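You operate a simulated robot arm through the tools that you are given. There is no shell and no other tool.

Carry out the task below with a simulated two-armed robot. There is one attempt and no reset: what you move stays moved.

JOB
Fold the filter, seat it in the funnel and filter the cloudy sample.
Fine: fold the flap right in; pour the small beaker empty; wait till the funnel has run out; small beaker back. Set down upright: blue tab filter, small beaker.
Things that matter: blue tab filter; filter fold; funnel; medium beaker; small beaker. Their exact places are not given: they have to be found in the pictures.

It is judged by the outcome, as a careful person would: the job done as asked, and still so three seconds after it is handed in. It fails if anything else is knocked over, pushed out of place, dropped, spilled or broken. Flat cloth is picked up by pressing the open fingertips on it (5 to 10 N) and closing them slowly along it; thin cloth reads only 2 to 8 mm in the jaws.

ROBOT AND FRAMES
Two 7-joint arms with two-finger parallel grippers on one trunk, on a base that drives. Base frame: it is fixed to the floor where the robot stands at the start and does not move with it; the origin is under the middle of the robot, x ahead of it, y to its left, z up. Readings come in m, rad, newtons and seconds.
The left shoulder is at the start at [0.07, 0.13, 1.187], the right one opposite. With the tool pointing down near the work surface each hand reaches from about 0.18 to 0.5 m from the robot's upright axis, wherever it stands, measured 20 degrees to its own side. Places, roughly: blue tab filter [0.25, -3.5, 1]; filter fold [0.2, -3.6, 1]; funnel [0.25, -3.25, 1]; medium beaker [0.25, -3.25, 1]; small beaker [0, -3.25, 1]. Payload 1.57 kg a hand.
The tool frame of a hand sits at the grasp point between the pads (the TCP): z along the fingers, y along the line on which they close. The tips reach 0.03 m beyond it. Largest opening 0.08 m; finger width 0.017, thickness 0.012; the body of the gripper, 0.04 by 0.082 m, starts 0.08 m behind the TCP.
Orientation is told as [roll, pitch, yaw] about the base's x, y, z axes, in that order, counted from this pose: with the fingers straight down and closing along the base's y, the tool's x points along the base's -x, its y along +y and its z along -z.

CONTROLS
- The arms move only by the tool step_arm. It takes "left_plan", "right_plan" or both (then of equal length, played together; a hand with none holds still); each is a list of rows, each an object (a shift or turn left out is 0, a gripper value left out holds the last) with "travel": the shift along the tool's x, y, z in units of 40 mm (1.0 is 40 mm), a list of three; "rotation": the turn, a rotation vector about the tool's x, y, z in units of 5 degrees (1.0 is 5 degrees), a list of three. In form: [{"travel": [dx, dy, dz], "rotation": [wx, wy, wz]}, ...]. A call has 1 to 20 rows; each row shifts and turns the commanded pose from where the row before left it, along the tool's axes as they then stand. "left_jaw" and "right_jaw" are, for a hand that has rows, the opening in per cent of the stroke, from 0 (shut) to 100 (fully open), set as the call begins (left out, the last holds). A call with a number of a shift or a turn outside -1 to 1 is refused whole. A row lasts 0.2 s, in which the tool goes at most 0.05 m and 0.15 rad; a call with a longer step from one row to the next is refused whole, and so is a gripper value outside its range. A pose out of reach is approached as far as the arm can. The call stops where the force on the tool passes 40 N (or 10 N more than at its start, if that is more) or the arm is blocked; 0.2 s more then pass. The fingers move at their own pace (about 0.108 m/s each) and stop on an object; they squeeze with about 38 N. The grip force told is the motor's: it shows also when the fingers shut on nothing. Time passes only in rows, and 0.2 s behind the last, so rows that do not move let the fingers close. The reply holds the time, the measured pose of the TCP, the force on the tool along the base axes, the opening and the grip force, in the units named above and with some noise, with the torque about the TCP (base axes, N m) and any sound that the robot's microphone picked up.
- Cameras (640 x 400 px; columns grow to the right, rows downward): "scene" is now at [0.1288, -0.005, 1.4058]; the picture's right is [-0.01, -1.00, 0.00], its down [-0.61, 0.01, -0.79] and it looks along [0.79, -0.01, -0.61] (base axes); focal length 258 px, centre (320, 200). "left" rides on the left gripper at [0.072, 0.007, -0.122] in its tool frame; the picture's right is [-0.09, 1.00, 0.00], its down [-0.84, -0.08, -0.54] and it looks along [-0.54, -0.05, 0.84] (tool axes); focal length 238 px, centre (320, 200). "right" rides on the right gripper at [0.072, -0.007, -0.122] in its tool frame; the picture's right is [0.09, 1.00, 0.00], its down [-0.84, 0.08, -0.54] and it looks along [-0.54, 0.05, 0.84] (tool axes); focal length 238 px, centre (320, 200).
- grab_frame(camera): a new picture of that camera. It takes no simulated time.
- slide_trunk(by): slides the trunk up (or, below 0, down) by that many m; the arms and the scene camera ride with it, the base frame stays. It gives what a move gives, with no picture.
- steer(legs): drives the robot by 1 to 6 legs, each [ahead, left, turn to the left] in m, m and rad, along the robot's own axes; the way and the turn of a leg run together, so that a leg with both is an arc; at most 1.5 m and 3.142 rad a leg. The arms and the cameras ride along, it lands a little off, and it stops where it bumps. It gives what a move gives.
- aim_head(pan, tilt): turns the head with the scene camera to pan (to the left, within 1.501 rad either way) and tilt (down, from -0.506 to 1.204), counted from straight ahead of the robot. It gives what a move gives.
- probe_pixels(camera, pixels): for up to 12 pixels [column, row] of the newest picture of that camera ("zoom" is the newest enlarged one), the place [x, y, z] in the base frame of the surface seen there, good to about 0.002 m, but the place of the scene camera against the robot may be out by one fixed shift of up to 0.012 m in any direction. It takes no simulated time.
- inspect(camera, box): a new picture of the part [left, top, right, bottom] of that camera's present view, enlarged. It takes no simulated time.
- sign_off(): hands the job in; it is judged then, once.

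Leave the grippers open and the arms clear of the work at the hand-in unless told otherwise.

The tools are called after ">>>" as name(argument=value, ...) on one line, values as JSON. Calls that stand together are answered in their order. step_arm: Moves the arms, as the interface text tells. Its arguments: {"type":"object","properties":{"left_plan":{"type":"array","items":{"type":"object","properties":{"travel":{"type":"array","items":{"type":"number"}},"rotation":{"type":"array","items":{"type":"number"}}}}},"left_jaw":{"type":"number"},"right_plan":{"type":"array","items":{"type":"object","properties":{"travel":{"type":"array","items":{"type":"number"}},"rotation":{"type":"array","items":{"type":"number"}}}}},"right_jaw":{"type":"number"}},"required":[]} The other tools are called the same way: slide_trunk (by) slides the trunk up or down; steer (legs) drives the base; aim_head (pan, tilt) turns the head that bears the scene camera; grab_frame (camera) takes a picture; probe_pixels (camera, pixels) gives the place of the surface under pixels of a picture; inspect (camera, box) takes an enlarged picture of a part of a camera's view; sign_off () hands the job in.

At the start:

```text
time_s: 0.0
left_position: [0.3621, 0.1301, 1.2406]
left_tool_rot: [0.001, 0.001, 0.003]
left_ft_force: [0.3, -0.4, -0.9]
left_torque: [-0.03, -0.01, -0.01]
left_opening: 0.0799
left_grip_force: 0.1
right_position: [0.4017, -0.1724, 1.2162]
right_tool_rot: [0.001, -0.001, -0.004]
right_ft_force: [0.1, -0.5, 0.4]
right_torque: [0.0, -0.02, 0.02]
right_opening: 0.0802
right_grip_force: 0.1
trunk travel left (down, up): [-0.825, 0.115]
robot x, y, heading: [0.0013, -0.0026, 0.002]
head pan, tilt: [-0.014, 0.656]
```

scene: 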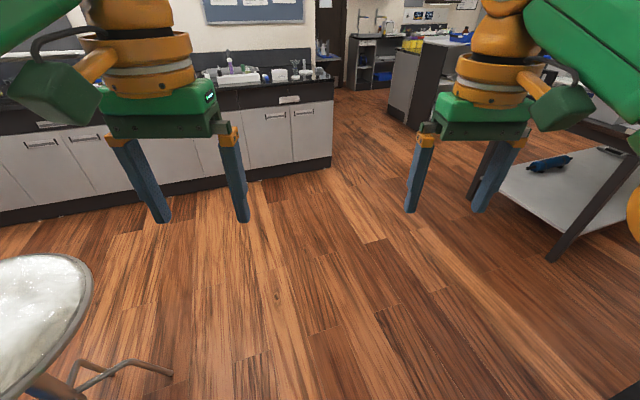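
right: 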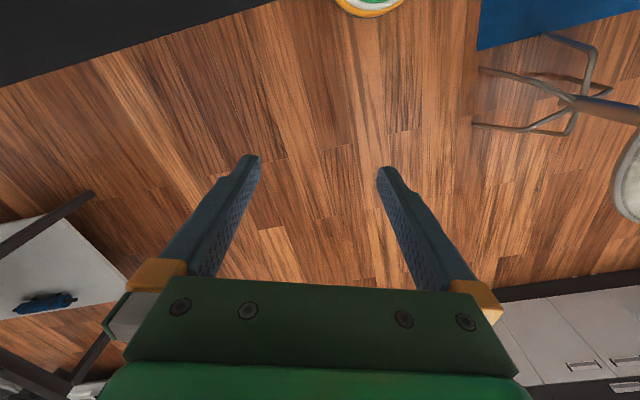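
left: 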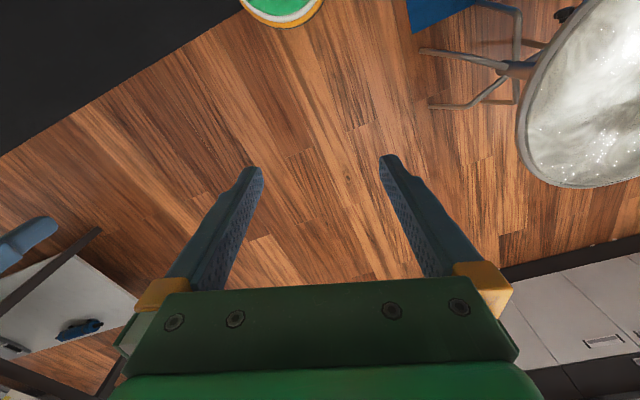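

I'll look to the right, where the work is said to lie (around y = -3.4), before driving.

>>> aim_head(pan=-1.45, tilt=0.3)

>>> grab_frame(camera="scene")

```text
time_s: 1.6
left_position: [0.3607, 0.1292, 1.2392]
left_tool_rot: [0.001, -0.001, 0.001]
left_ft_force: [-0.1, -0.1, -0.1]
left_torque: [-0.02, 0.03, 0.01]
left_opening: 0.08
left_grip_force: 0.0
right_position: [0.4015, -0.1707, 1.218]
right_tool_rot: [0.003, 0.0, -0.003]
right_ft_force: [-0.5, -0.7, 0.2]
right_torque: [0.01, 0.03, 0.01]
right_opening: 0.0803
right_grip_force: 0.0
trunk travel left (down, up): [-0.825, 0.115]
robot x, y, heading: [-0.0044, 0.0011, -0.001]
head pan, tilt: [-1.45, 0.3]
```

```text
taken
```

scene: 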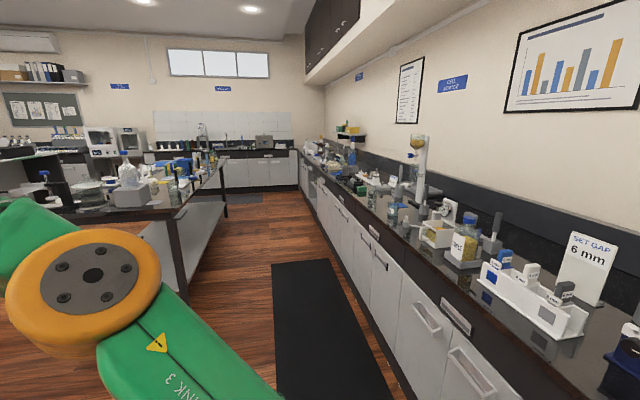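

The view looks along -y: an island bench on the left, a wall counter on the right. I'll probe points to learn where each lies.

>>> probe_pixels(camera="scene", pixels=[[130, 205], [222, 165], [180, 205], [70, 215], [370, 205], [440, 260], [300, 180], [260, 170], [250, 200], [350, 180], [395, 190], [530, 340]])

>>> inspect(camera="scene", box=[280, 120, 440, 220])

>>> inspect(camera="scene", box=[60, 120, 240, 230])

```text
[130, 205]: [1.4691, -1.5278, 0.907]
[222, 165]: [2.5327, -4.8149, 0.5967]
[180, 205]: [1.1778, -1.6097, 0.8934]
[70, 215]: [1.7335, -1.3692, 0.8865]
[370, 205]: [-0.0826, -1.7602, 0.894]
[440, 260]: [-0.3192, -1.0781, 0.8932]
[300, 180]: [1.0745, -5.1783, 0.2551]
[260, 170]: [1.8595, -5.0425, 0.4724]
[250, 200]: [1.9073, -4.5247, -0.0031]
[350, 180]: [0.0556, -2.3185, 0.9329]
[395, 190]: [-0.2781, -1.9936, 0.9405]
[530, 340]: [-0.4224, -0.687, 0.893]
```

```text
4.00 times, centred on (360, 170) of scene
```

zoom: 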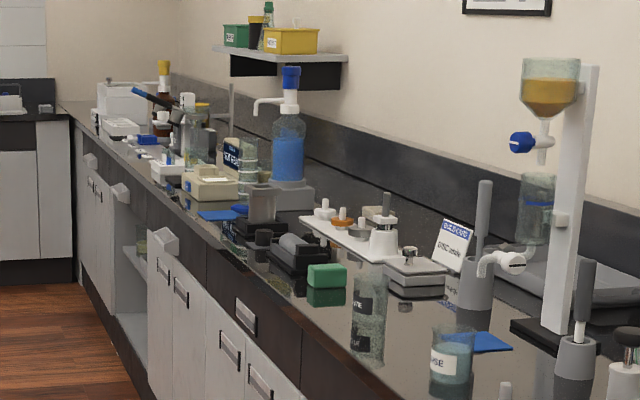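

```text
3.56 times, centred on (150, 175) of scene
```

zoom: 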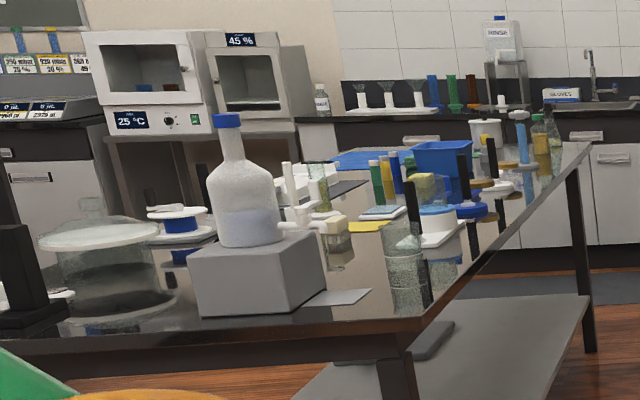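

The work counter is the wall counter on the right (top at z ≈ 0.893), running aslant. I'll probe its front edge and the island's edge to get the aisle's direction.

>>> inspect(camera="scene", box=[280, 140, 440, 240])

>>> probe_pixels(camera="scene", pixels=[[460, 310], [420, 263], [400, 243], [380, 222], [350, 195], [150, 215], [178, 212], [205, 188], [215, 175], [225, 172], [335, 180], [325, 170]])

```text
4.00 times, centred on (360, 190) of scene
```

zoom: 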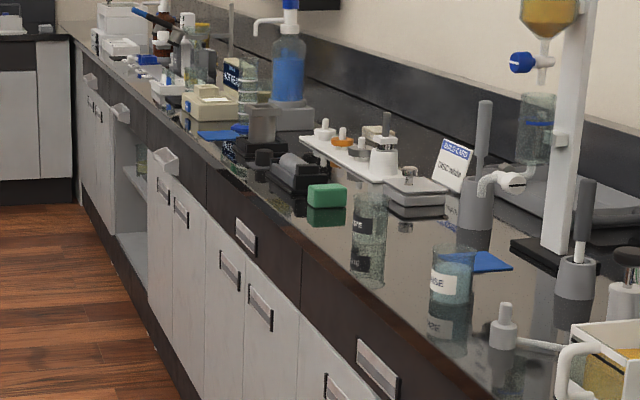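

```text
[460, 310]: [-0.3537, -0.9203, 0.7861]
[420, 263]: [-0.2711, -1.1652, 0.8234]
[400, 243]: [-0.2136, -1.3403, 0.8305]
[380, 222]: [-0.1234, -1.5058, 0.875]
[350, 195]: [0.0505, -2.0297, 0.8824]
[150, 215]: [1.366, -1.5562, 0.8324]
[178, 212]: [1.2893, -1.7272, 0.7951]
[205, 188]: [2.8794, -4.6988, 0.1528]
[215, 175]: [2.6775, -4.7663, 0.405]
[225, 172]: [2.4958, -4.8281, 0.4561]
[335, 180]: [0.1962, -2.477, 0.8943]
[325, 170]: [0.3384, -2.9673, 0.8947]
```

The counter's front edge runs from about (-0.35, -0.92) to (0.34, -2.97), so the aisle heading is about -1.245 rad, and I'm already about 0.6 m off the edge, mid-aisle. I turn right and drive down the aisle one leg, and then look.

>>> steer(legs=[[0, 0, -1.245], [1.4, 0, 0]])

>>> aim_head(pan=-0.3, tilt=0.35)

>>> grab_frame(camera="scene")

```text
time_s: 11.6
left_position: [0.6804, -1.63, 1.2399]
left_tool_rot: [-0.001, 0.0, -1.249]
left_ft_force: [-0.2, 0.0, -0.1]
left_torque: [0.0, -0.01, 0.02]
left_opening: 0.0802
left_grip_force: 0.0
right_position: [0.4095, -1.7621, 1.217]
right_tool_rot: [0.003, -0.001, -1.253]
right_ft_force: [0.2, 0.1, -0.4]
right_torque: [0.0, 0.0, 0.01]
right_opening: 0.0799
right_grip_force: 0.1
trunk travel left (down, up): [-0.825, 0.115]
robot x, y, heading: [0.4442, -1.327, -1.246]
head pan, tilt: [-1.45, 0.3]
```

```text
time_s: 13.0
left_position: [0.6806, -1.631, 1.2395]
left_tool_rot: [0.001, -0.001, -1.25]
left_ft_force: [-0.3, 0.4, 0.5]
left_torque: [0.01, 0.04, -0.01]
left_opening: 0.08
left_grip_force: 0.1
right_position: [0.4097, -1.7638, 1.2175]
right_tool_rot: [0.002, 0.001, -1.253]
right_ft_force: [0.1, 0.4, 0.4]
right_torque: [0.01, 0.01, 0.0]
right_opening: 0.0797
right_grip_force: 0.0
trunk travel left (down, up): [-0.825, 0.115]
robot x, y, heading: [0.4449, -1.327, -1.249]
head pan, tilt: [-0.3, 0.351]
```

```text
taken
```

scene: 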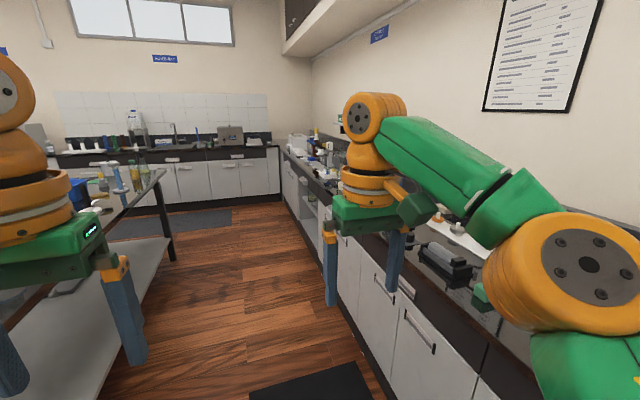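

The aisle ahead is clear. I drive on, ~1.85 m further.

>>> steer(legs=[[1.3, 0, 0]])

>>> aim_head(pan=-1.2, tilt=0.5)

>>> grab_frame(camera="scene")

```text
time_s: 19.5
left_position: [1.0888, -2.8627, 1.2398]
left_tool_rot: [-0.001, -0.001, -1.25]
left_ft_force: [-0.1, -0.5, 0.1]
left_torque: [-0.01, 0.01, 0.0]
left_opening: 0.0803
left_grip_force: 0.0
right_position: [0.8163, -2.9952, 1.2183]
right_tool_rot: [0.002, 0.0, -1.254]
right_ft_force: [-0.3, 0.7, -0.2]
right_torque: [0.02, -0.01, -0.02]
right_opening: 0.08
right_grip_force: 0.2
trunk travel left (down, up): [-0.825, 0.115]
robot x, y, heading: [0.8487, -2.5607, -1.25]
head pan, tilt: [-0.3, 0.351]
```

```text
time_s: 20.7
left_position: [1.0891, -2.8634, 1.2403]
left_tool_rot: [0.0, 0.0, -1.25]
left_ft_force: [-0.5, 0.4, 0.6]
left_torque: [0.02, -0.01, 0.03]
left_opening: 0.0802
left_grip_force: 0.1
right_position: [0.817, -2.9959, 1.2176]
right_tool_rot: [0.003, 0.0, -1.254]
right_ft_force: [-0.2, -0.5, -0.3]
right_torque: [-0.01, 0.04, -0.01]
right_opening: 0.0798
right_grip_force: 0.1
trunk travel left (down, up): [-0.825, 0.115]
robot x, y, heading: [0.8517, -2.5623, -1.253]
head pan, tilt: [-1.201, 0.499]
```

```text
taken
```

scene: 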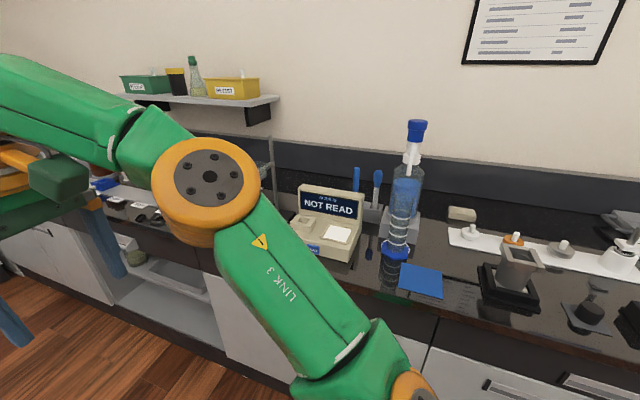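

I'm not yet opposite the work. I probe a few points of this view to place it.

>>> probe_pixels(camera="scene", pixels=[[420, 280], [325, 222], [390, 300], [450, 325], [230, 95], [395, 245], [270, 170], [108, 205], [370, 250]])

>>> steer(legs=[[0.45, 0, 0]])

>>> grab_frame(camera="scene")

```text
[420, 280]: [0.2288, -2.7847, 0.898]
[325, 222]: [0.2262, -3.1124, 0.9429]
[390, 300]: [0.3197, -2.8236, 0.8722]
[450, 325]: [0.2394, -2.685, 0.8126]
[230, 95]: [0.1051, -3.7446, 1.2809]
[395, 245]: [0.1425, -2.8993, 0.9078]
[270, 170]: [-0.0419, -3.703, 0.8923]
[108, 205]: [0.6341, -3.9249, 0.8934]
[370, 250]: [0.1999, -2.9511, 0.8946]
```

```text
time_s: 23.5
left_position: [1.2303, -3.292, 1.2405]
left_tool_rot: [-0.001, 0.0, -1.252]
left_ft_force: [0.2, 0.8, -0.1]
left_torque: [0.03, -0.02, -0.01]
left_opening: 0.0803
left_grip_force: 0.1
right_position: [0.9594, -3.4249, 1.2185]
right_tool_rot: [0.0, -0.001, -1.254]
right_ft_force: [0.7, -0.6, -0.8]
right_torque: [0.0, 0.01, -0.01]
right_opening: 0.0796
right_grip_force: 0.1
trunk travel left (down, up): [-0.825, 0.115]
robot x, y, heading: [0.9952, -2.9913, -1.255]
head pan, tilt: [-1.201, 0.499]
```

```text
taken
```

scene: 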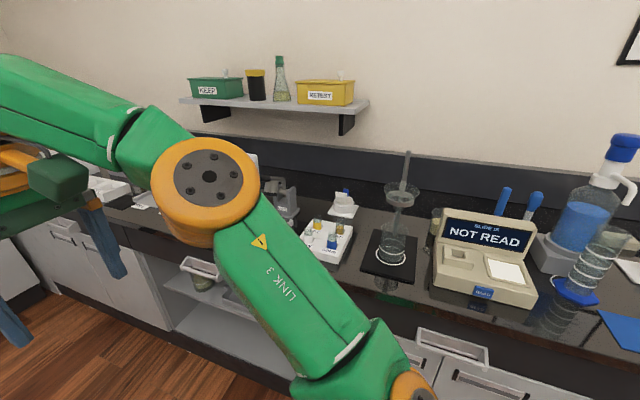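

Now I see the funnel stand (400,200) with a beaker beneath (392,245), a beaker behind at (437,215), and a white tray (325,240). I probe them.

>>> probe_pixels(camera="scene", pixels=[[400, 195], [392, 250], [437, 218], [328, 240], [345, 265], [484, 240], [408, 160], [344, 205], [400, 305], [280, 195], [445, 290]])

>>> inspect(camera="scene", box=[280, 140, 480, 290])

```text
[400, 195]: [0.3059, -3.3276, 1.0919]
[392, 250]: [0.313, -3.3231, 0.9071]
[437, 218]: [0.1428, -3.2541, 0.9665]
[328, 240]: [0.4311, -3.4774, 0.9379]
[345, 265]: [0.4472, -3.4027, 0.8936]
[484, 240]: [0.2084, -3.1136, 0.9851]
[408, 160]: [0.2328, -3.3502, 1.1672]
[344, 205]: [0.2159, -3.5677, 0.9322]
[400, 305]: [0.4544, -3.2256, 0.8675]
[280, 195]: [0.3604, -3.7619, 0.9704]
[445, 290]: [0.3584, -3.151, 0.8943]
```

```text
2.67 times, centred on (380, 215) of scene
```

zoom: 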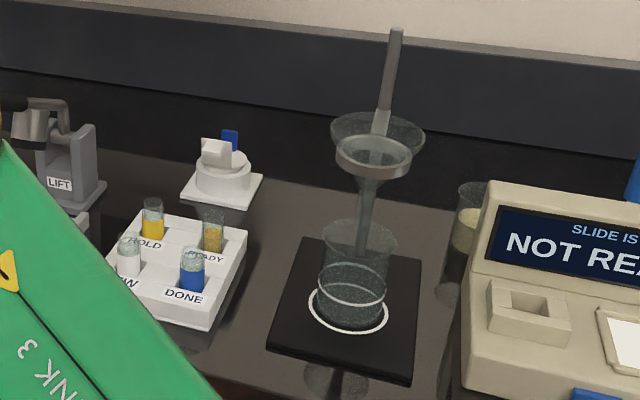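

The filter with its flap and blue tab sits on a white stand at about [0.22, -3.57, 0.93]. The funnel and medium beaker are at about [0.31, -3.33]. The small beaker with yellow cloudy liquid is at about [0.14, -3.25]. I'll drive 0.13 m further along, turn to face the counter (filter to my left, small beaker to my right), raise the trunk for clearance and look.

>>> slide_trunk(by=0.11)

>>> steer(legs=[[0.13, 0, 0], [0, 0, -1.56]])

>>> aim_head(pan=0, tilt=0.75)

>>> grab_frame(camera="scene")

```text
time_s: 24.9
left_position: [1.2308, -3.295, 1.3501]
left_tool_rot: [0.0, 0.0, -1.252]
left_ft_force: [0.8, -0.7, 0.7]
left_torque: [-0.02, 0.01, -0.03]
left_opening: 0.08
left_grip_force: 0.1
right_position: [0.9593, -3.4258, 1.3273]
right_tool_rot: [0.0, -0.001, -1.254]
right_ft_force: [-0.1, 0.4, -0.5]
right_torque: [0.0, 0.01, -0.02]
right_opening: 0.08
right_grip_force: 0.1
trunk travel left (down, up): [-0.935, 0.005]
robot x, y, heading: [0.9951, -2.9949, -1.25]
head pan, tilt: [-1.201, 0.499]
```

```text
time_s: 29.9
left_position: [0.737, -3.3575, 1.3498]
left_tool_rot: [0.0, 0.002, -2.799]
left_ft_force: [-0.1, 0.4, -0.6]
left_torque: [-0.02, 0.01, -0.04]
left_opening: 0.0801
left_grip_force: 0.3
right_position: [0.6005, -3.0882, 1.3277]
right_tool_rot: [-0.001, 0.0, -2.805]
right_ft_force: [-0.2, -0.7, -0.5]
right_torque: [-0.02, -0.03, -0.02]
right_opening: 0.0802
right_grip_force: 0.1
trunk travel left (down, up): [-0.935, 0.005]
robot x, y, heading: [1.0342, -3.1134, -2.803]
head pan, tilt: [-1.201, 0.499]
```

```text
time_s: 31.3
left_position: [0.7377, -3.3562, 1.3492]
left_tool_rot: [0.0, 0.001, -2.8]
left_ft_force: [-0.6, -0.4, -0.6]
left_torque: [0.03, -0.02, 0.02]
left_opening: 0.0797
left_grip_force: 0.1
right_position: [0.5998, -3.0877, 1.3278]
right_tool_rot: [0.001, 0.0, -2.805]
right_ft_force: [-0.8, -1.2, -0.1]
right_torque: [-0.01, 0.02, 0.0]
right_opening: 0.0802
right_grip_force: 0.1
trunk travel left (down, up): [-0.935, 0.005]
robot x, y, heading: [1.0335, -3.1168, -2.797]
head pan, tilt: [0.0, 0.75]
```

```text
taken
```

scene: 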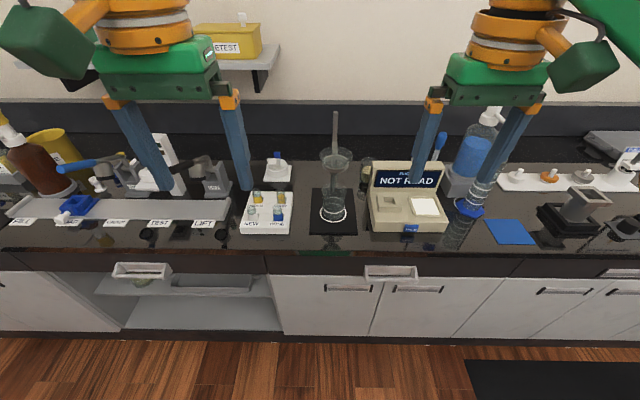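

Now facing the counter. I probe the front edge and the work items for distances.

>>> probe_pixels(camera="scene", pixels=[[100, 249], [300, 249], [500, 245], [277, 175], [277, 155], [337, 157], [333, 205], [366, 175], [410, 195], [266, 215], [390, 272], [140, 270]])

>>> inspect(camera="scene", box=[230, 100, 470, 250])

```text
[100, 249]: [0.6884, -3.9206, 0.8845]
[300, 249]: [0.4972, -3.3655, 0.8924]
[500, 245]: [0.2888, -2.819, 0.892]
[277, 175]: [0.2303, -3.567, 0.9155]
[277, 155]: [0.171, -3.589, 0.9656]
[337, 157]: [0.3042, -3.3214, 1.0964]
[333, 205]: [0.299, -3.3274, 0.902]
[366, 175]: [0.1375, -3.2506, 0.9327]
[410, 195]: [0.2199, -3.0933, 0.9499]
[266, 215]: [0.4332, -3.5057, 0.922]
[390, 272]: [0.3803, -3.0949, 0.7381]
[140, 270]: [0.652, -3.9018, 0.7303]
```

```text
2.67 times, centred on (350, 175) of scene
```

zoom: 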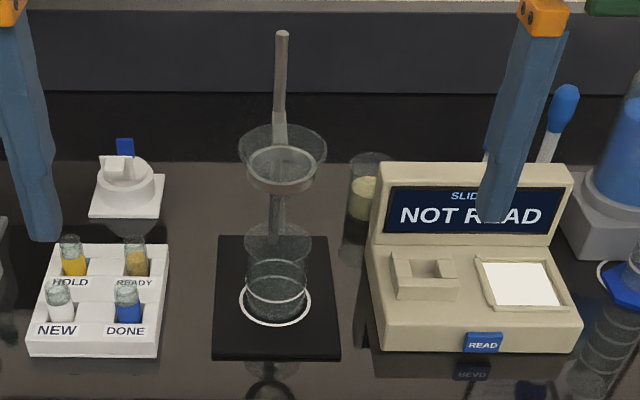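

Everything is within arm width of the robot's axis; I only need to come closer. I look down to see how much room there is between my base and the cabinets.

>>> aim_head(pan=0, tilt=1.2)

>>> grab_frame(camera="scene")

```text
time_s: 32.2
left_position: [0.738, -3.3571, 1.3497]
left_tool_rot: [0.002, -0.001, -2.799]
left_ft_force: [-0.3, 0.1, 0.0]
left_torque: [-0.01, 0.01, 0.02]
left_opening: 0.0799
left_grip_force: 0.0
right_position: [0.6006, -3.0886, 1.3282]
right_tool_rot: [0.002, -0.001, -2.804]
right_ft_force: [0.0, 0.3, 0.6]
right_torque: [-0.01, -0.01, -0.03]
right_opening: 0.0801
right_grip_force: 0.1
trunk travel left (down, up): [-0.935, 0.005]
robot x, y, heading: [1.0364, -3.1134, -2.799]
head pan, tilt: [0.0, 1.201]
```

```text
taken
```

scene: 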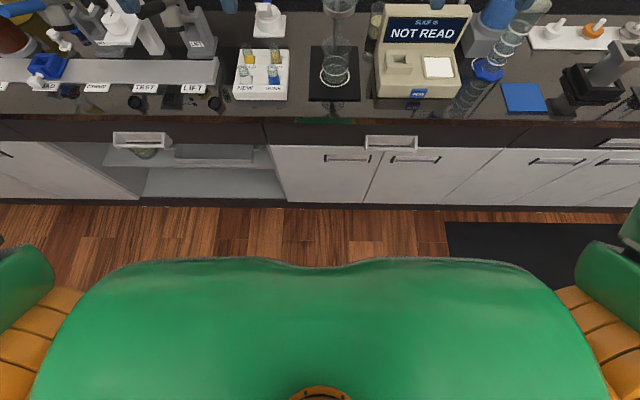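

I probe the front of my own chest and the floor in front of it, to know how far it protrudes.

>>> probe_pixels(camera="scene", pixels=[[320, 275], [200, 268], [450, 268], [320, 255], [390, 142], [410, 162], [345, 158]])

```text
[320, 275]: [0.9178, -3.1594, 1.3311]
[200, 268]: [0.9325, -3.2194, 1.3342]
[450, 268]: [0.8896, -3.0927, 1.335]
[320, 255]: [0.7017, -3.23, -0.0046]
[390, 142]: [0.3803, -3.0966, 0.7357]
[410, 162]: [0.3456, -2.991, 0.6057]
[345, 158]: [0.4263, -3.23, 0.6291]
```

Chest front is 0.13 m ahead of the axis. I move in 0.30 m in one leg and check for contact, with the arms at z ≈ 1.33 (above the 1.19 m funnel post).

>>> steer(legs=[[0.3, 0, 0]])

>>> aim_head(pan=0, tilt=0.9)

>>> grab_frame(camera="scene")

```text
time_s: 34.3
left_position: [0.4586, -3.4553, 1.3517]
left_tool_rot: [-0.001, -0.003, -2.803]
left_ft_force: [-0.5, -0.3, 0.2]
left_torque: [-0.03, 0.05, -0.02]
left_opening: 0.08
left_grip_force: 0.0
right_position: [0.3215, -3.1867, 1.3295]
right_tool_rot: [0.002, -0.004, -2.805]
right_ft_force: [1.0, 0.5, 0.5]
right_torque: [0.0, 0.05, 0.02]
right_opening: 0.0802
right_grip_force: 0.0
trunk travel left (down, up): [-0.935, 0.005]
robot x, y, heading: [0.7521, -3.2148, -2.8]
head pan, tilt: [0.0, 1.201]
```

```text
time_s: 35.1
left_position: [0.4555, -3.4565, 1.3503]
left_tool_rot: [-0.001, 0.0, -2.801]
left_ft_force: [-0.7, -0.4, 0.3]
left_torque: [0.0, 0.01, 0.01]
left_opening: 0.08
left_grip_force: 0.2
right_position: [0.3169, -3.1872, 1.3271]
right_tool_rot: [0.001, 0.001, -2.805]
right_ft_force: [0.2, 0.7, 1.0]
right_torque: [-0.03, -0.03, 0.01]
right_opening: 0.0802
right_grip_force: 0.1
trunk travel left (down, up): [-0.935, 0.005]
robot x, y, heading: [0.7536, -3.2115, -2.801]
head pan, tilt: [0.0, 0.901]
```

```text
taken
```

scene: 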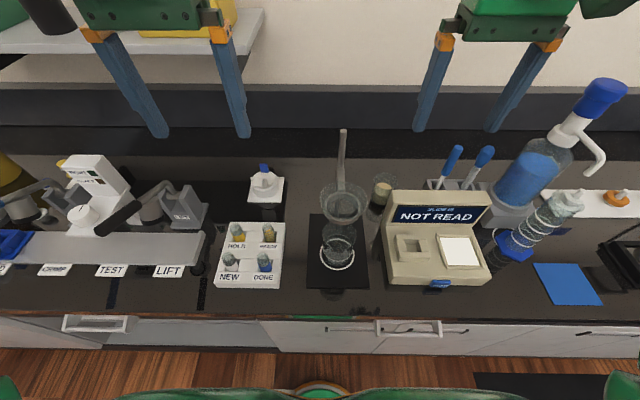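

No bump; axis is now 0.29 m from the edge. I need about 0.15–0.2 m to reach the filter and the small beaker, so I creep further.

>>> steer(legs=[[0.06, 0, 0]])

>>> probe_pixels(camera="scene", pixels=[[240, 40], [262, 12], [265, 185], [262, 172], [341, 205], [335, 260], [383, 190], [377, 205], [440, 205], [345, 135], [300, 200], [320, 290]])

```text
time_s: 36.1
left_position: [0.4102, -3.4735, 1.3533]
left_tool_rot: [-0.002, -0.009, -2.801]
left_ft_force: [1.6, 0.3, 0.7]
left_torque: [-0.02, 0.1, 0.03]
left_opening: 0.08
left_grip_force: 0.1
right_position: [0.2711, -3.2046, 1.3325]
right_tool_rot: [0.001, -0.008, -2.805]
right_ft_force: [0.1, 0.9, 0.6]
right_torque: [-0.01, 0.09, -0.01]
right_opening: 0.0797
right_grip_force: 0.1
trunk travel left (down, up): [-0.935, 0.005]
robot x, y, heading: [0.6985, -3.2332, -2.805]
head pan, tilt: [0.0, 0.901]
```

```text
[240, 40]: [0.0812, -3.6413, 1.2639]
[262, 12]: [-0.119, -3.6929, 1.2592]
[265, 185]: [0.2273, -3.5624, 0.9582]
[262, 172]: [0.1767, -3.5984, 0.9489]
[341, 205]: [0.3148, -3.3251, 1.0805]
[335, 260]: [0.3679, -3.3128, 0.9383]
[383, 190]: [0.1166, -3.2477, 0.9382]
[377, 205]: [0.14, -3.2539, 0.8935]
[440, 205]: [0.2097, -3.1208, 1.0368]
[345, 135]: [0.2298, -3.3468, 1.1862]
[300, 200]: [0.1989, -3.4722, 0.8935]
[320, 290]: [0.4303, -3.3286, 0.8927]
```

Still no bump (0.06 m moved). I go another 0.05 m.

>>> steer(legs=[[0.05, 0, 0]])

>>> grab_frame(camera="scene")

>>> grab_frame(camera="left")

>>> grab_frame(camera="right")

```text
time_s: 37.1
left_position: [0.3664, -3.4884, 1.3515]
left_tool_rot: [-0.002, -0.002, -2.8]
left_ft_force: [0.2, -0.4, 0.1]
left_torque: [-0.03, 0.02, -0.01]
left_opening: 0.08
left_grip_force: 0.1
right_position: [0.229, -3.2193, 1.3278]
right_tool_rot: [0.001, -0.002, -2.804]
right_ft_force: [0.0, 0.4, -0.1]
right_torque: [-0.01, -0.03, -0.02]
right_opening: 0.0799
right_grip_force: 0.0
trunk travel left (down, up): [-0.935, 0.005]
robot x, y, heading: [0.6623, -3.245, -2.799]
head pan, tilt: [0.0, 0.901]
stopped in leg 1: the robot was blocked; the commanded pose is now the measured one
```

```text
taken
```

scene: 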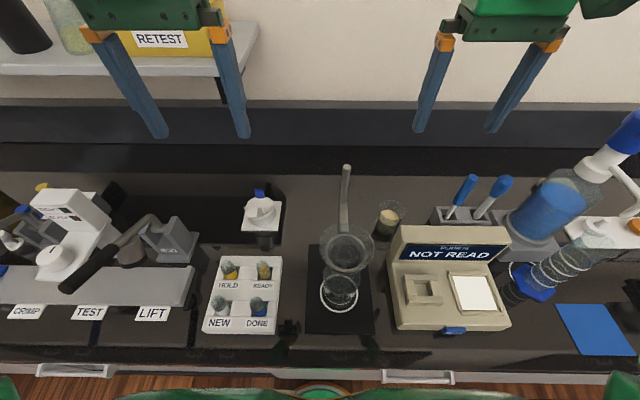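

```text
taken
```

left: 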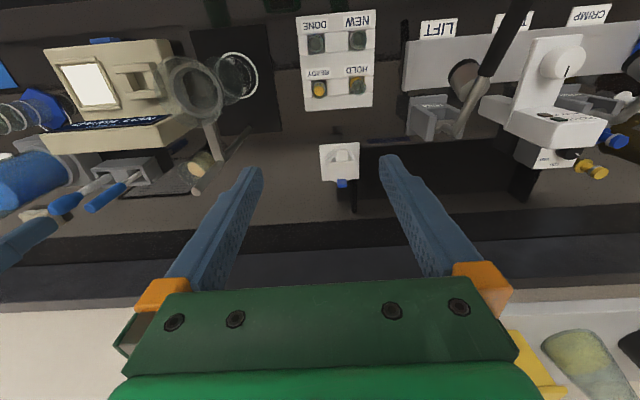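

```text
taken
```

right: 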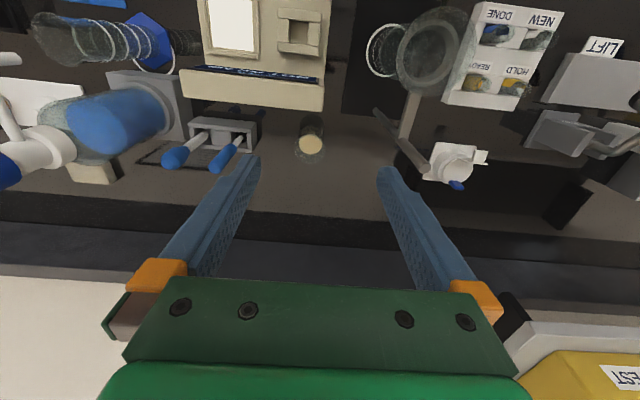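

The base touched at 0.196 m from the edge. Blocked but nothing disturbed. Now I inspect the filter, the funnel and the small beaker closely.

>>> inspect(camera="left", box=[280, 120, 400, 210])

>>> inspect(camera="scene", box=[220, 175, 310, 250])

>>> inspect(camera="scene", box=[290, 150, 450, 350])

>>> inspect(camera="right", box=[280, 100, 500, 220])

```text
4.44 times, centred on (340, 165) of left
```

zoom: 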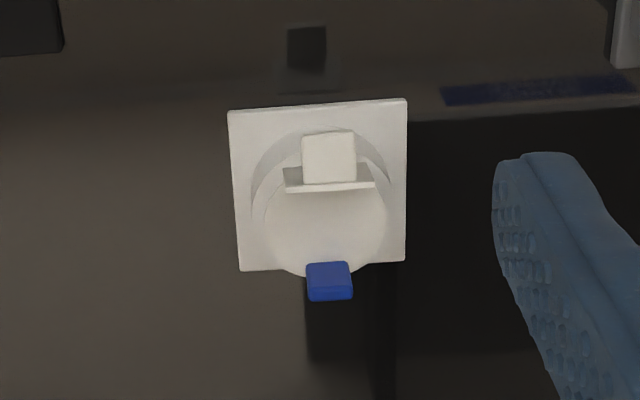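

```text
5.33 times, centred on (265, 212) of scene
```

zoom: 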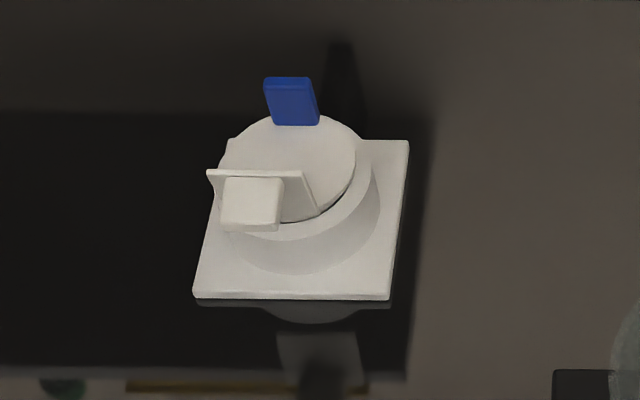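

```text
2.00 times, centred on (370, 250) of scene
```

zoom: 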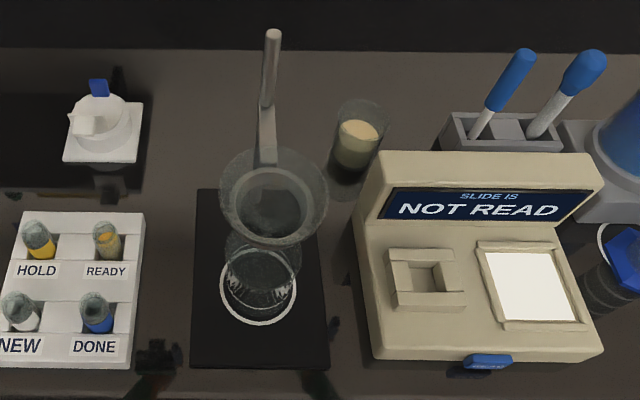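

```text
2.91 times, centred on (390, 160) of right
```

zoom: 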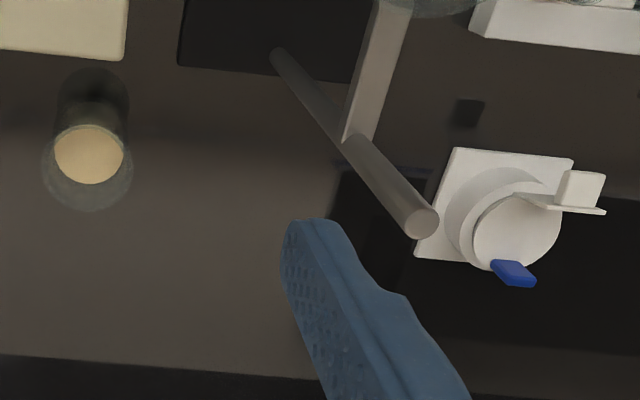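

I lower the left hand 0.2 m straight down at its present place (clear of the vial rack, tips at z ≈ 1.12) for a close look at the filter.

>>> step_arm(left_plan=[{"travel": [0, 0, 1]}, {"travel": [0, 0, 1]}, {"travel": [0, 0, 1]}, {"travel": [0, 0, 1]}, {"travel": [0, 0, 1]}, {"travel": [0, 0, 0]}])

>>> grab_frame(camera="left")

```text
time_s: 38.5
left_position: [0.363, -3.4882, 1.1494]
left_tool_rot: [-0.001, 0.0, -2.801]
left_ft_force: [0.3, -0.5, 0.1]
left_torque: [-0.01, 0.0, -0.01]
left_opening: 0.0797
left_grip_force: 0.0
right_position: [0.2239, -3.2214, 1.3274]
right_tool_rot: [0.002, 0.0, -2.804]
right_ft_force: [-0.2, 0.0, 0.0]
right_torque: [-0.01, -0.02, 0.01]
right_opening: 0.0802
right_grip_force: 0.0
trunk travel left (down, up): [-0.935, 0.005]
robot x, y, heading: [0.6591, -3.2492, -2.799]
head pan, tilt: [0.0, 0.901]
```

```text
taken
```

left: 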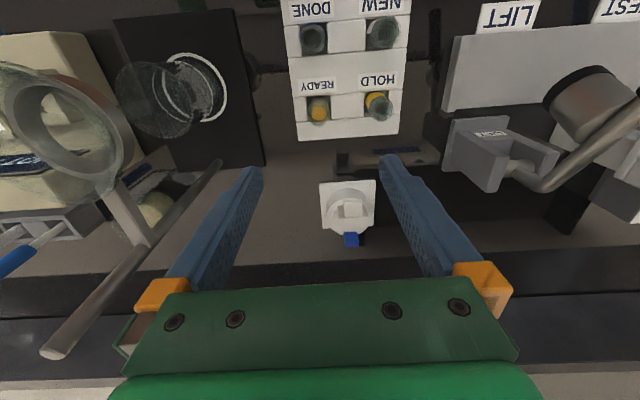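

>>> inspect(camera="left", box=[300, 165, 400, 255])

```text
4.44 times, centred on (350, 210) of left
```

zoom: 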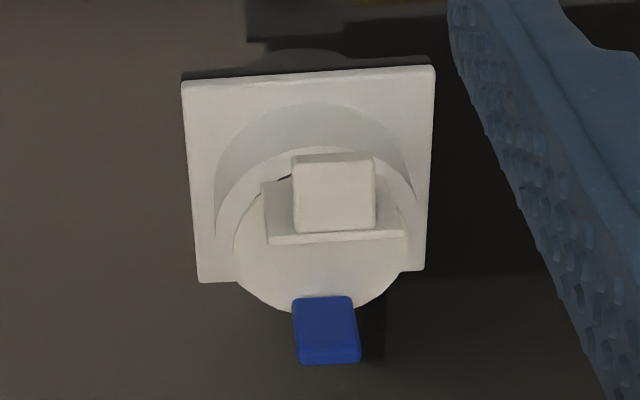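

The zoom shows a square base with a ring, the filter cup in it, the standing flap plate with a block handle on my side, and the blue tab at the far side. I probe these.

>>> probe_pixels(camera="zoom", pixels=[[335, 190], [298, 165], [370, 165], [300, 225], [370, 225], [340, 238], [398, 235], [272, 240], [310, 270], [328, 355], [300, 305], [345, 300]])

>>> probe_pixels(camera="zoom", pixels=[[190, 90], [428, 75], [205, 275], [420, 262], [320, 115], [310, 157], [250, 215], [255, 275], [330, 330], [385, 270], [420, 190], [270, 200]])

```text
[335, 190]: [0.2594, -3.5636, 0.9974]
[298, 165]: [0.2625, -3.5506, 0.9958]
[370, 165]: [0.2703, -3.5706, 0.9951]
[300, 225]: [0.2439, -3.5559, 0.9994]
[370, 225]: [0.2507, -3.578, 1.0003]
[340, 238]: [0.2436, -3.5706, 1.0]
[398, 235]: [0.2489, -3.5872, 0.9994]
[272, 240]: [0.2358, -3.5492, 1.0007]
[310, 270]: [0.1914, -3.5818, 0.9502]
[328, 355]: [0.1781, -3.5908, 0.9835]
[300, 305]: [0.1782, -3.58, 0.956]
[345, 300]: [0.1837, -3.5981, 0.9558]
```

```text
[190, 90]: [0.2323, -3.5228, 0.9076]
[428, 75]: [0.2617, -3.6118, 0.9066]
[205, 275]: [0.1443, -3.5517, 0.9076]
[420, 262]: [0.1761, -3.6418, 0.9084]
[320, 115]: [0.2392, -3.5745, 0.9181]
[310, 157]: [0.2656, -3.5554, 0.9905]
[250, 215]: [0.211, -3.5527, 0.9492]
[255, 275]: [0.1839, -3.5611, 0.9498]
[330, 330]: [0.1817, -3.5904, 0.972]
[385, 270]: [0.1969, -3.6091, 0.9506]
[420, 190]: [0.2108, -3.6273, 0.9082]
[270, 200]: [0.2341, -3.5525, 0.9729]
```

Distances, in robot axes from the filter's centre (0.204, -3.582): the disc rim is at z 0.950. The flap plate top is 41 mm to my side at z 1.00, with its block handle from -67 to -46 mm, and the blue tab is at +24 mm with its top at z 0.985. Next I close the left jaws as a pusher and move behind the block at safe height, testing reach.

>>> step_arm(left_plan=[{"travel": [-0.72, 0.29, 0]}, {"travel": [-0.72, 0.29, 0]}, {"travel": [-0.72, 0.29, 0]}, {"travel": [0, 0, 0.7]}, {"travel": [0, 0, 0.7]}, {"travel": [0, 0, 0]}], left_jaw=0)

>>> grab_frame(camera="left")

```text
time_s: 39.9
left_position: [0.2922, -3.5508, 1.0925]
left_tool_rot: [-0.002, 0.001, -2.799]
left_ft_force: [-0.1, 0.4, 0.9]
left_torque: [0.01, 0.02, 0.04]
left_opening: 0.0
left_grip_force: 21.4
right_position: [0.2226, -3.2206, 1.3277]
right_tool_rot: [0.002, 0.001, -2.804]
right_ft_force: [0.2, 0.3, 0.2]
right_torque: [0.01, -0.01, -0.04]
right_opening: 0.0799
right_grip_force: 0.0
trunk travel left (down, up): [-0.935, 0.005]
robot x, y, heading: [0.6593, -3.2492, -2.801]
head pan, tilt: [0.0, 0.901]
```

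```text
taken
```

left: 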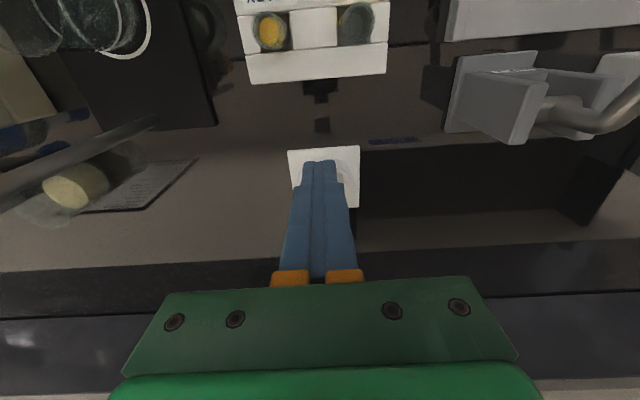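

The fingers are at -94 mm, well centred on the block. I lower them to tip height z ≈ 0.985 and check from the scene camera.

>>> step_arm(left_plan=[{"travel": [0, 0, 0.65]}, {"travel": [0, 0, 0.65]}, {"travel": [0, 0, 0.64]}, {"travel": [0, 0, 0]}])

>>> inspect(camera="scene", box=[200, 120, 340, 250])

>>> inspect(camera="right", box=[380, 110, 540, 220])

```text
time_s: 40.9
left_position: [0.2916, -3.5511, 1.0164]
left_tool_rot: [-0.002, 0.0, -2.802]
left_ft_force: [-0.2, -0.4, -0.2]
left_torque: [0.02, -0.01, 0.0]
left_opening: 0.0002
left_grip_force: 21.0
right_position: [0.2235, -3.2211, 1.3282]
right_tool_rot: [0.002, 0.0, -2.806]
right_ft_force: [-0.3, -0.4, 0.0]
right_torque: [-0.03, 0.0, 0.0]
right_opening: 0.0798
right_grip_force: 0.1
trunk travel left (down, up): [-0.935, 0.005]
robot x, y, heading: [0.6572, -3.246, -2.802]
head pan, tilt: [0.0, 0.901]
```

```text
3.08 times, centred on (270, 185) of scene
```

zoom: 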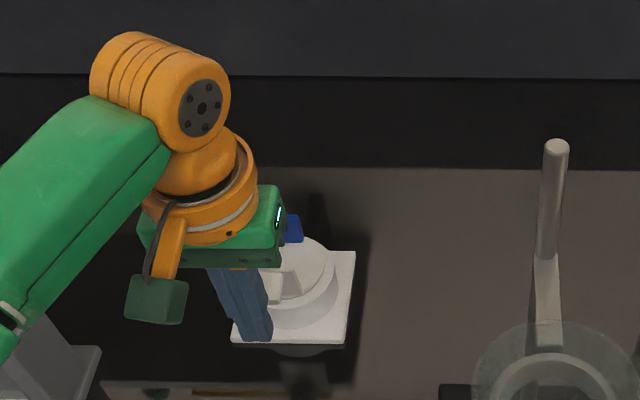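

```text
3.64 times, centred on (460, 165) of right
```

zoom: 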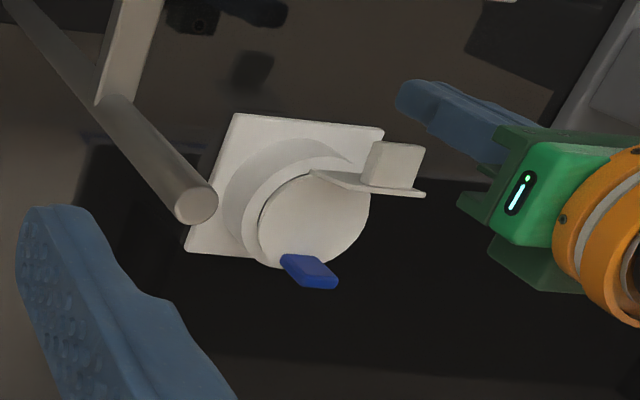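

The right camera gives a nice side view: fingertip right behind the block. I push forward slowly, 10 mm rows, and watch.

>>> step_arm(left_plan=[{"travel": [-0.25, 0, 0]}, {"travel": [-0.25, 0, 0]}, {"travel": [-0.25, 0, 0]}, {"travel": [-0.25, 0, 0]}, {"travel": [0, 0, 0]}])

>>> inspect(camera="right", box=[380, 110, 540, 220])

```text
time_s: 42.1
left_position: [0.2571, -3.5645, 1.0178]
left_tool_rot: [0.0, 0.001, -2.803]
left_ft_force: [0.3, -0.1, 1.1]
left_torque: [-0.01, -0.02, 0.01]
left_opening: 0.0
left_grip_force: 21.1
left hand out of reach, approached as far as the arm can: row 4
right_position: [0.2254, -3.2199, 1.3276]
right_tool_rot: [0.002, -0.001, -2.804]
right_ft_force: [0.2, 0.0, 0.1]
right_torque: [0.0, 0.01, -0.01]
right_opening: 0.0799
right_grip_force: 0.0
trunk travel left (down, up): [-0.935, 0.005]
robot x, y, heading: [0.6606, -3.2492, -2.804]
head pan, tilt: [0.0, 0.901]
```

```text
3.64 times, centred on (460, 165) of right
```

zoom: 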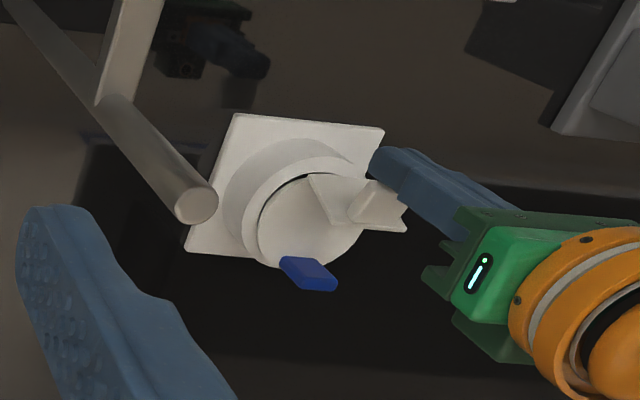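

The flap is turning in well, but the arm's reach is spent with the tool vertical. I'll back off 40 mm and tilt the fingers forward by 35° to gain reach, then look.

>>> step_arm(left_plan=[{"travel": [0.5, 0, 0]}, {"travel": [0.5, 0, 0]}, {"rotation": [0, -1, 0]}, {"rotation": [0, -1, 0]}, {"rotation": [0, -1, 0]}, {"rotation": [0, -1, 0]}, {"rotation": [0, -1, 0]}, {"rotation": [0, -1, 0]}, {"rotation": [0, -1, 0]}, {"travel": [0, 0, 0]}])

>>> inspect(camera="right", box=[380, 110, 540, 220])

>>> grab_frame(camera="left")

```text
time_s: 44.3
left_position: [0.295, -3.5513, 1.0173]
left_tool_rot: [-0.002, -0.611, -2.801]
left_ft_force: [0.0, 0.2, 0.5]
left_torque: [0.01, -0.01, 0.0]
left_opening: 0.0
left_grip_force: 21.7
right_position: [0.2252, -3.221, 1.3282]
right_tool_rot: [0.003, 0.0, -2.805]
right_ft_force: [-0.4, -0.3, -0.7]
right_torque: [-0.04, -0.04, 0.02]
right_opening: 0.08
right_grip_force: 0.1
trunk travel left (down, up): [-0.935, 0.005]
robot x, y, heading: [0.6593, -3.2453, -2.8]
head pan, tilt: [0.0, 0.901]
```

```text
3.64 times, centred on (460, 165) of right
```

zoom: 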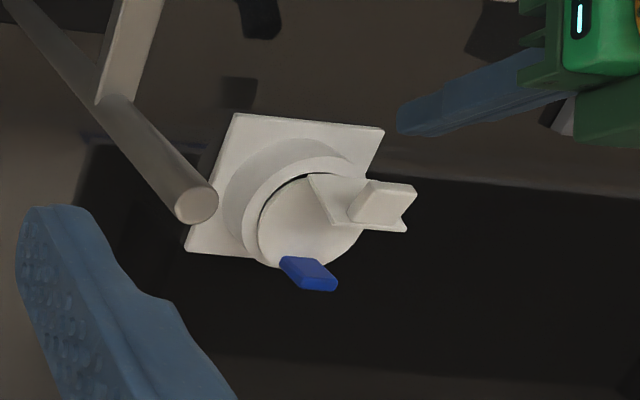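

```text
taken
```

left: 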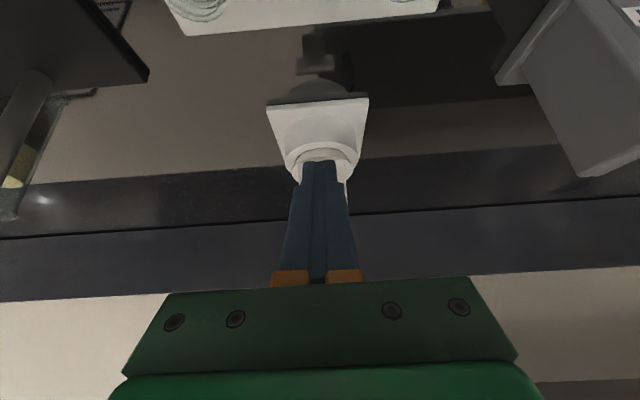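

The flap stays where it was pushed. I probe its present position from this right-camera zoom.

>>> inspect(camera="right", box=[420, 130, 500, 190])

```text
6.67 times, centred on (460, 160) of right
```

zoom: 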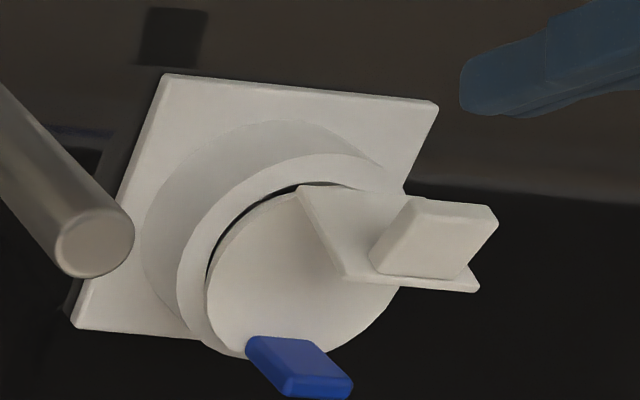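

>>> probe_pixels(camera="zoom", pixels=[[350, 272], [475, 286], [340, 190], [305, 190], [380, 255], [455, 275], [420, 205], [490, 210], [405, 240], [250, 290], [315, 355], [335, 390]])

```text
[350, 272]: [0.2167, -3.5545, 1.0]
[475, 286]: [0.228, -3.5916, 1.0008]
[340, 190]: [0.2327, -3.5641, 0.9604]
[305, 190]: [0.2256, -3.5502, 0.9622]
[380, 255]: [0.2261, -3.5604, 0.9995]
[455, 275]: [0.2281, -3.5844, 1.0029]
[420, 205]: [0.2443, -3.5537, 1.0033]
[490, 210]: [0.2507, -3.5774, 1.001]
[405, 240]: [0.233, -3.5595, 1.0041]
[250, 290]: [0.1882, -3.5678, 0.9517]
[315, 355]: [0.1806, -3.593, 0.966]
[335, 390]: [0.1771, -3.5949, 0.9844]
```

The plate now leans 18° inwards, with the block's near face at about z 0.983–1.002. I push on with the tilted fingers: 44 mm forward at constant height.

>>> step_arm(left_plan=[{"travel": [-0.225, 0, 0.157]}, {"travel": [-0.225, 0, 0.157]}, {"travel": [-0.225, 0, 0.157]}, {"travel": [-0.225, 0, 0.157]}, {"travel": [0, 0, 0]}])

>>> inspect(camera="right", box=[400, 120, 520, 210])

```text
time_s: 45.5
left_position: [0.2535, -3.5667, 1.0178]
left_tool_rot: [-0.002, -0.611, -2.801]
left_ft_force: [-1.0, 0.4, -0.1]
left_torque: [0.0, 0.01, -0.02]
left_opening: 0.0
left_grip_force: 21.3
right_position: [0.2237, -3.2204, 1.3272]
right_tool_rot: [0.001, 0.001, -2.807]
right_ft_force: [0.0, -0.1, 0.1]
right_torque: [0.01, -0.03, -0.03]
right_opening: 0.0799
right_grip_force: 0.1
trunk travel left (down, up): [-0.935, 0.005]
robot x, y, heading: [0.6606, -3.2492, -2.802]
head pan, tilt: [0.0, 0.901]
```

```text
4.44 times, centred on (460, 165) of right
```

zoom: 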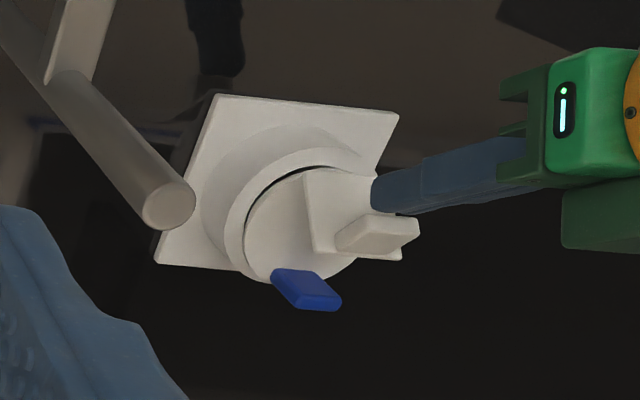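

Flap keeps folding, with no reach warning. Continue 20 mm forward, then 15 mm forward with 6 mm down.

>>> step_arm(left_plan=[{"travel": [-0.205, 0, 0.142]}, {"travel": [-0.205, 0, 0.142]}, {"travel": [0, 0, 0]}])

>>> inspect(camera="right", box=[400, 120, 520, 210])

```text
time_s: 46.3
left_position: [0.2354, -3.5719, 1.0175]
left_tool_rot: [-0.002, -0.611, -2.801]
left_ft_force: [-0.8, -0.3, 0.1]
left_torque: [-0.04, 0.0, -0.02]
left_opening: 0.0
left_grip_force: 21.3
right_position: [0.2243, -3.22, 1.3276]
right_tool_rot: [0.003, 0.001, -2.802]
right_ft_force: [-0.9, -0.6, -0.9]
right_torque: [-0.03, -0.04, 0.0]
right_opening: 0.0801
right_grip_force: 0.0
trunk travel left (down, up): [-0.935, 0.005]
robot x, y, heading: [0.6637, -3.2462, -2.801]
head pan, tilt: [0.0, 0.901]
```

```text
4.44 times, centred on (460, 165) of right
```

zoom: 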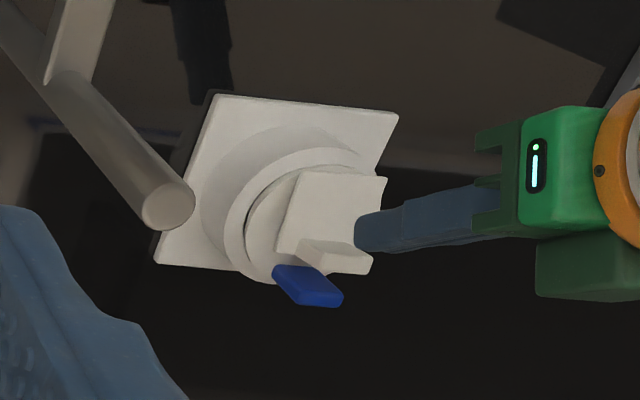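

Now about 65° in. Next 13 mm forward and 6 mm down.

>>> step_arm(left_plan=[{"travel": [-0.09, 0, 0.155]}, {"travel": [-0.09, 0, 0.155]}, {"travel": [0, 0, 0]}])

>>> inspect(camera="right", box=[400, 120, 520, 210])

```text
time_s: 47.1
left_position: [0.2238, -3.5766, 1.0118]
left_tool_rot: [-0.002, -0.61, -2.802]
left_ft_force: [0.4, 0.5, 0.1]
left_torque: [-0.02, 0.0, 0.0]
left_opening: 0.0
left_grip_force: 21.1
right_position: [0.2251, -3.2213, 1.3287]
right_tool_rot: [0.001, 0.0, -2.804]
right_ft_force: [0.6, -0.1, 0.0]
right_torque: [0.0, 0.01, -0.02]
right_opening: 0.0798
right_grip_force: 0.2
trunk travel left (down, up): [-0.935, 0.005]
robot x, y, heading: [0.6581, -3.2473, -2.803]
head pan, tilt: [0.0, 0.901]
```

```text
4.44 times, centred on (460, 165) of right
```

zoom: 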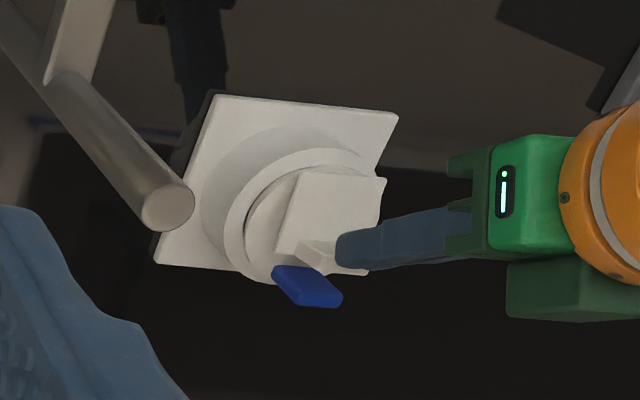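

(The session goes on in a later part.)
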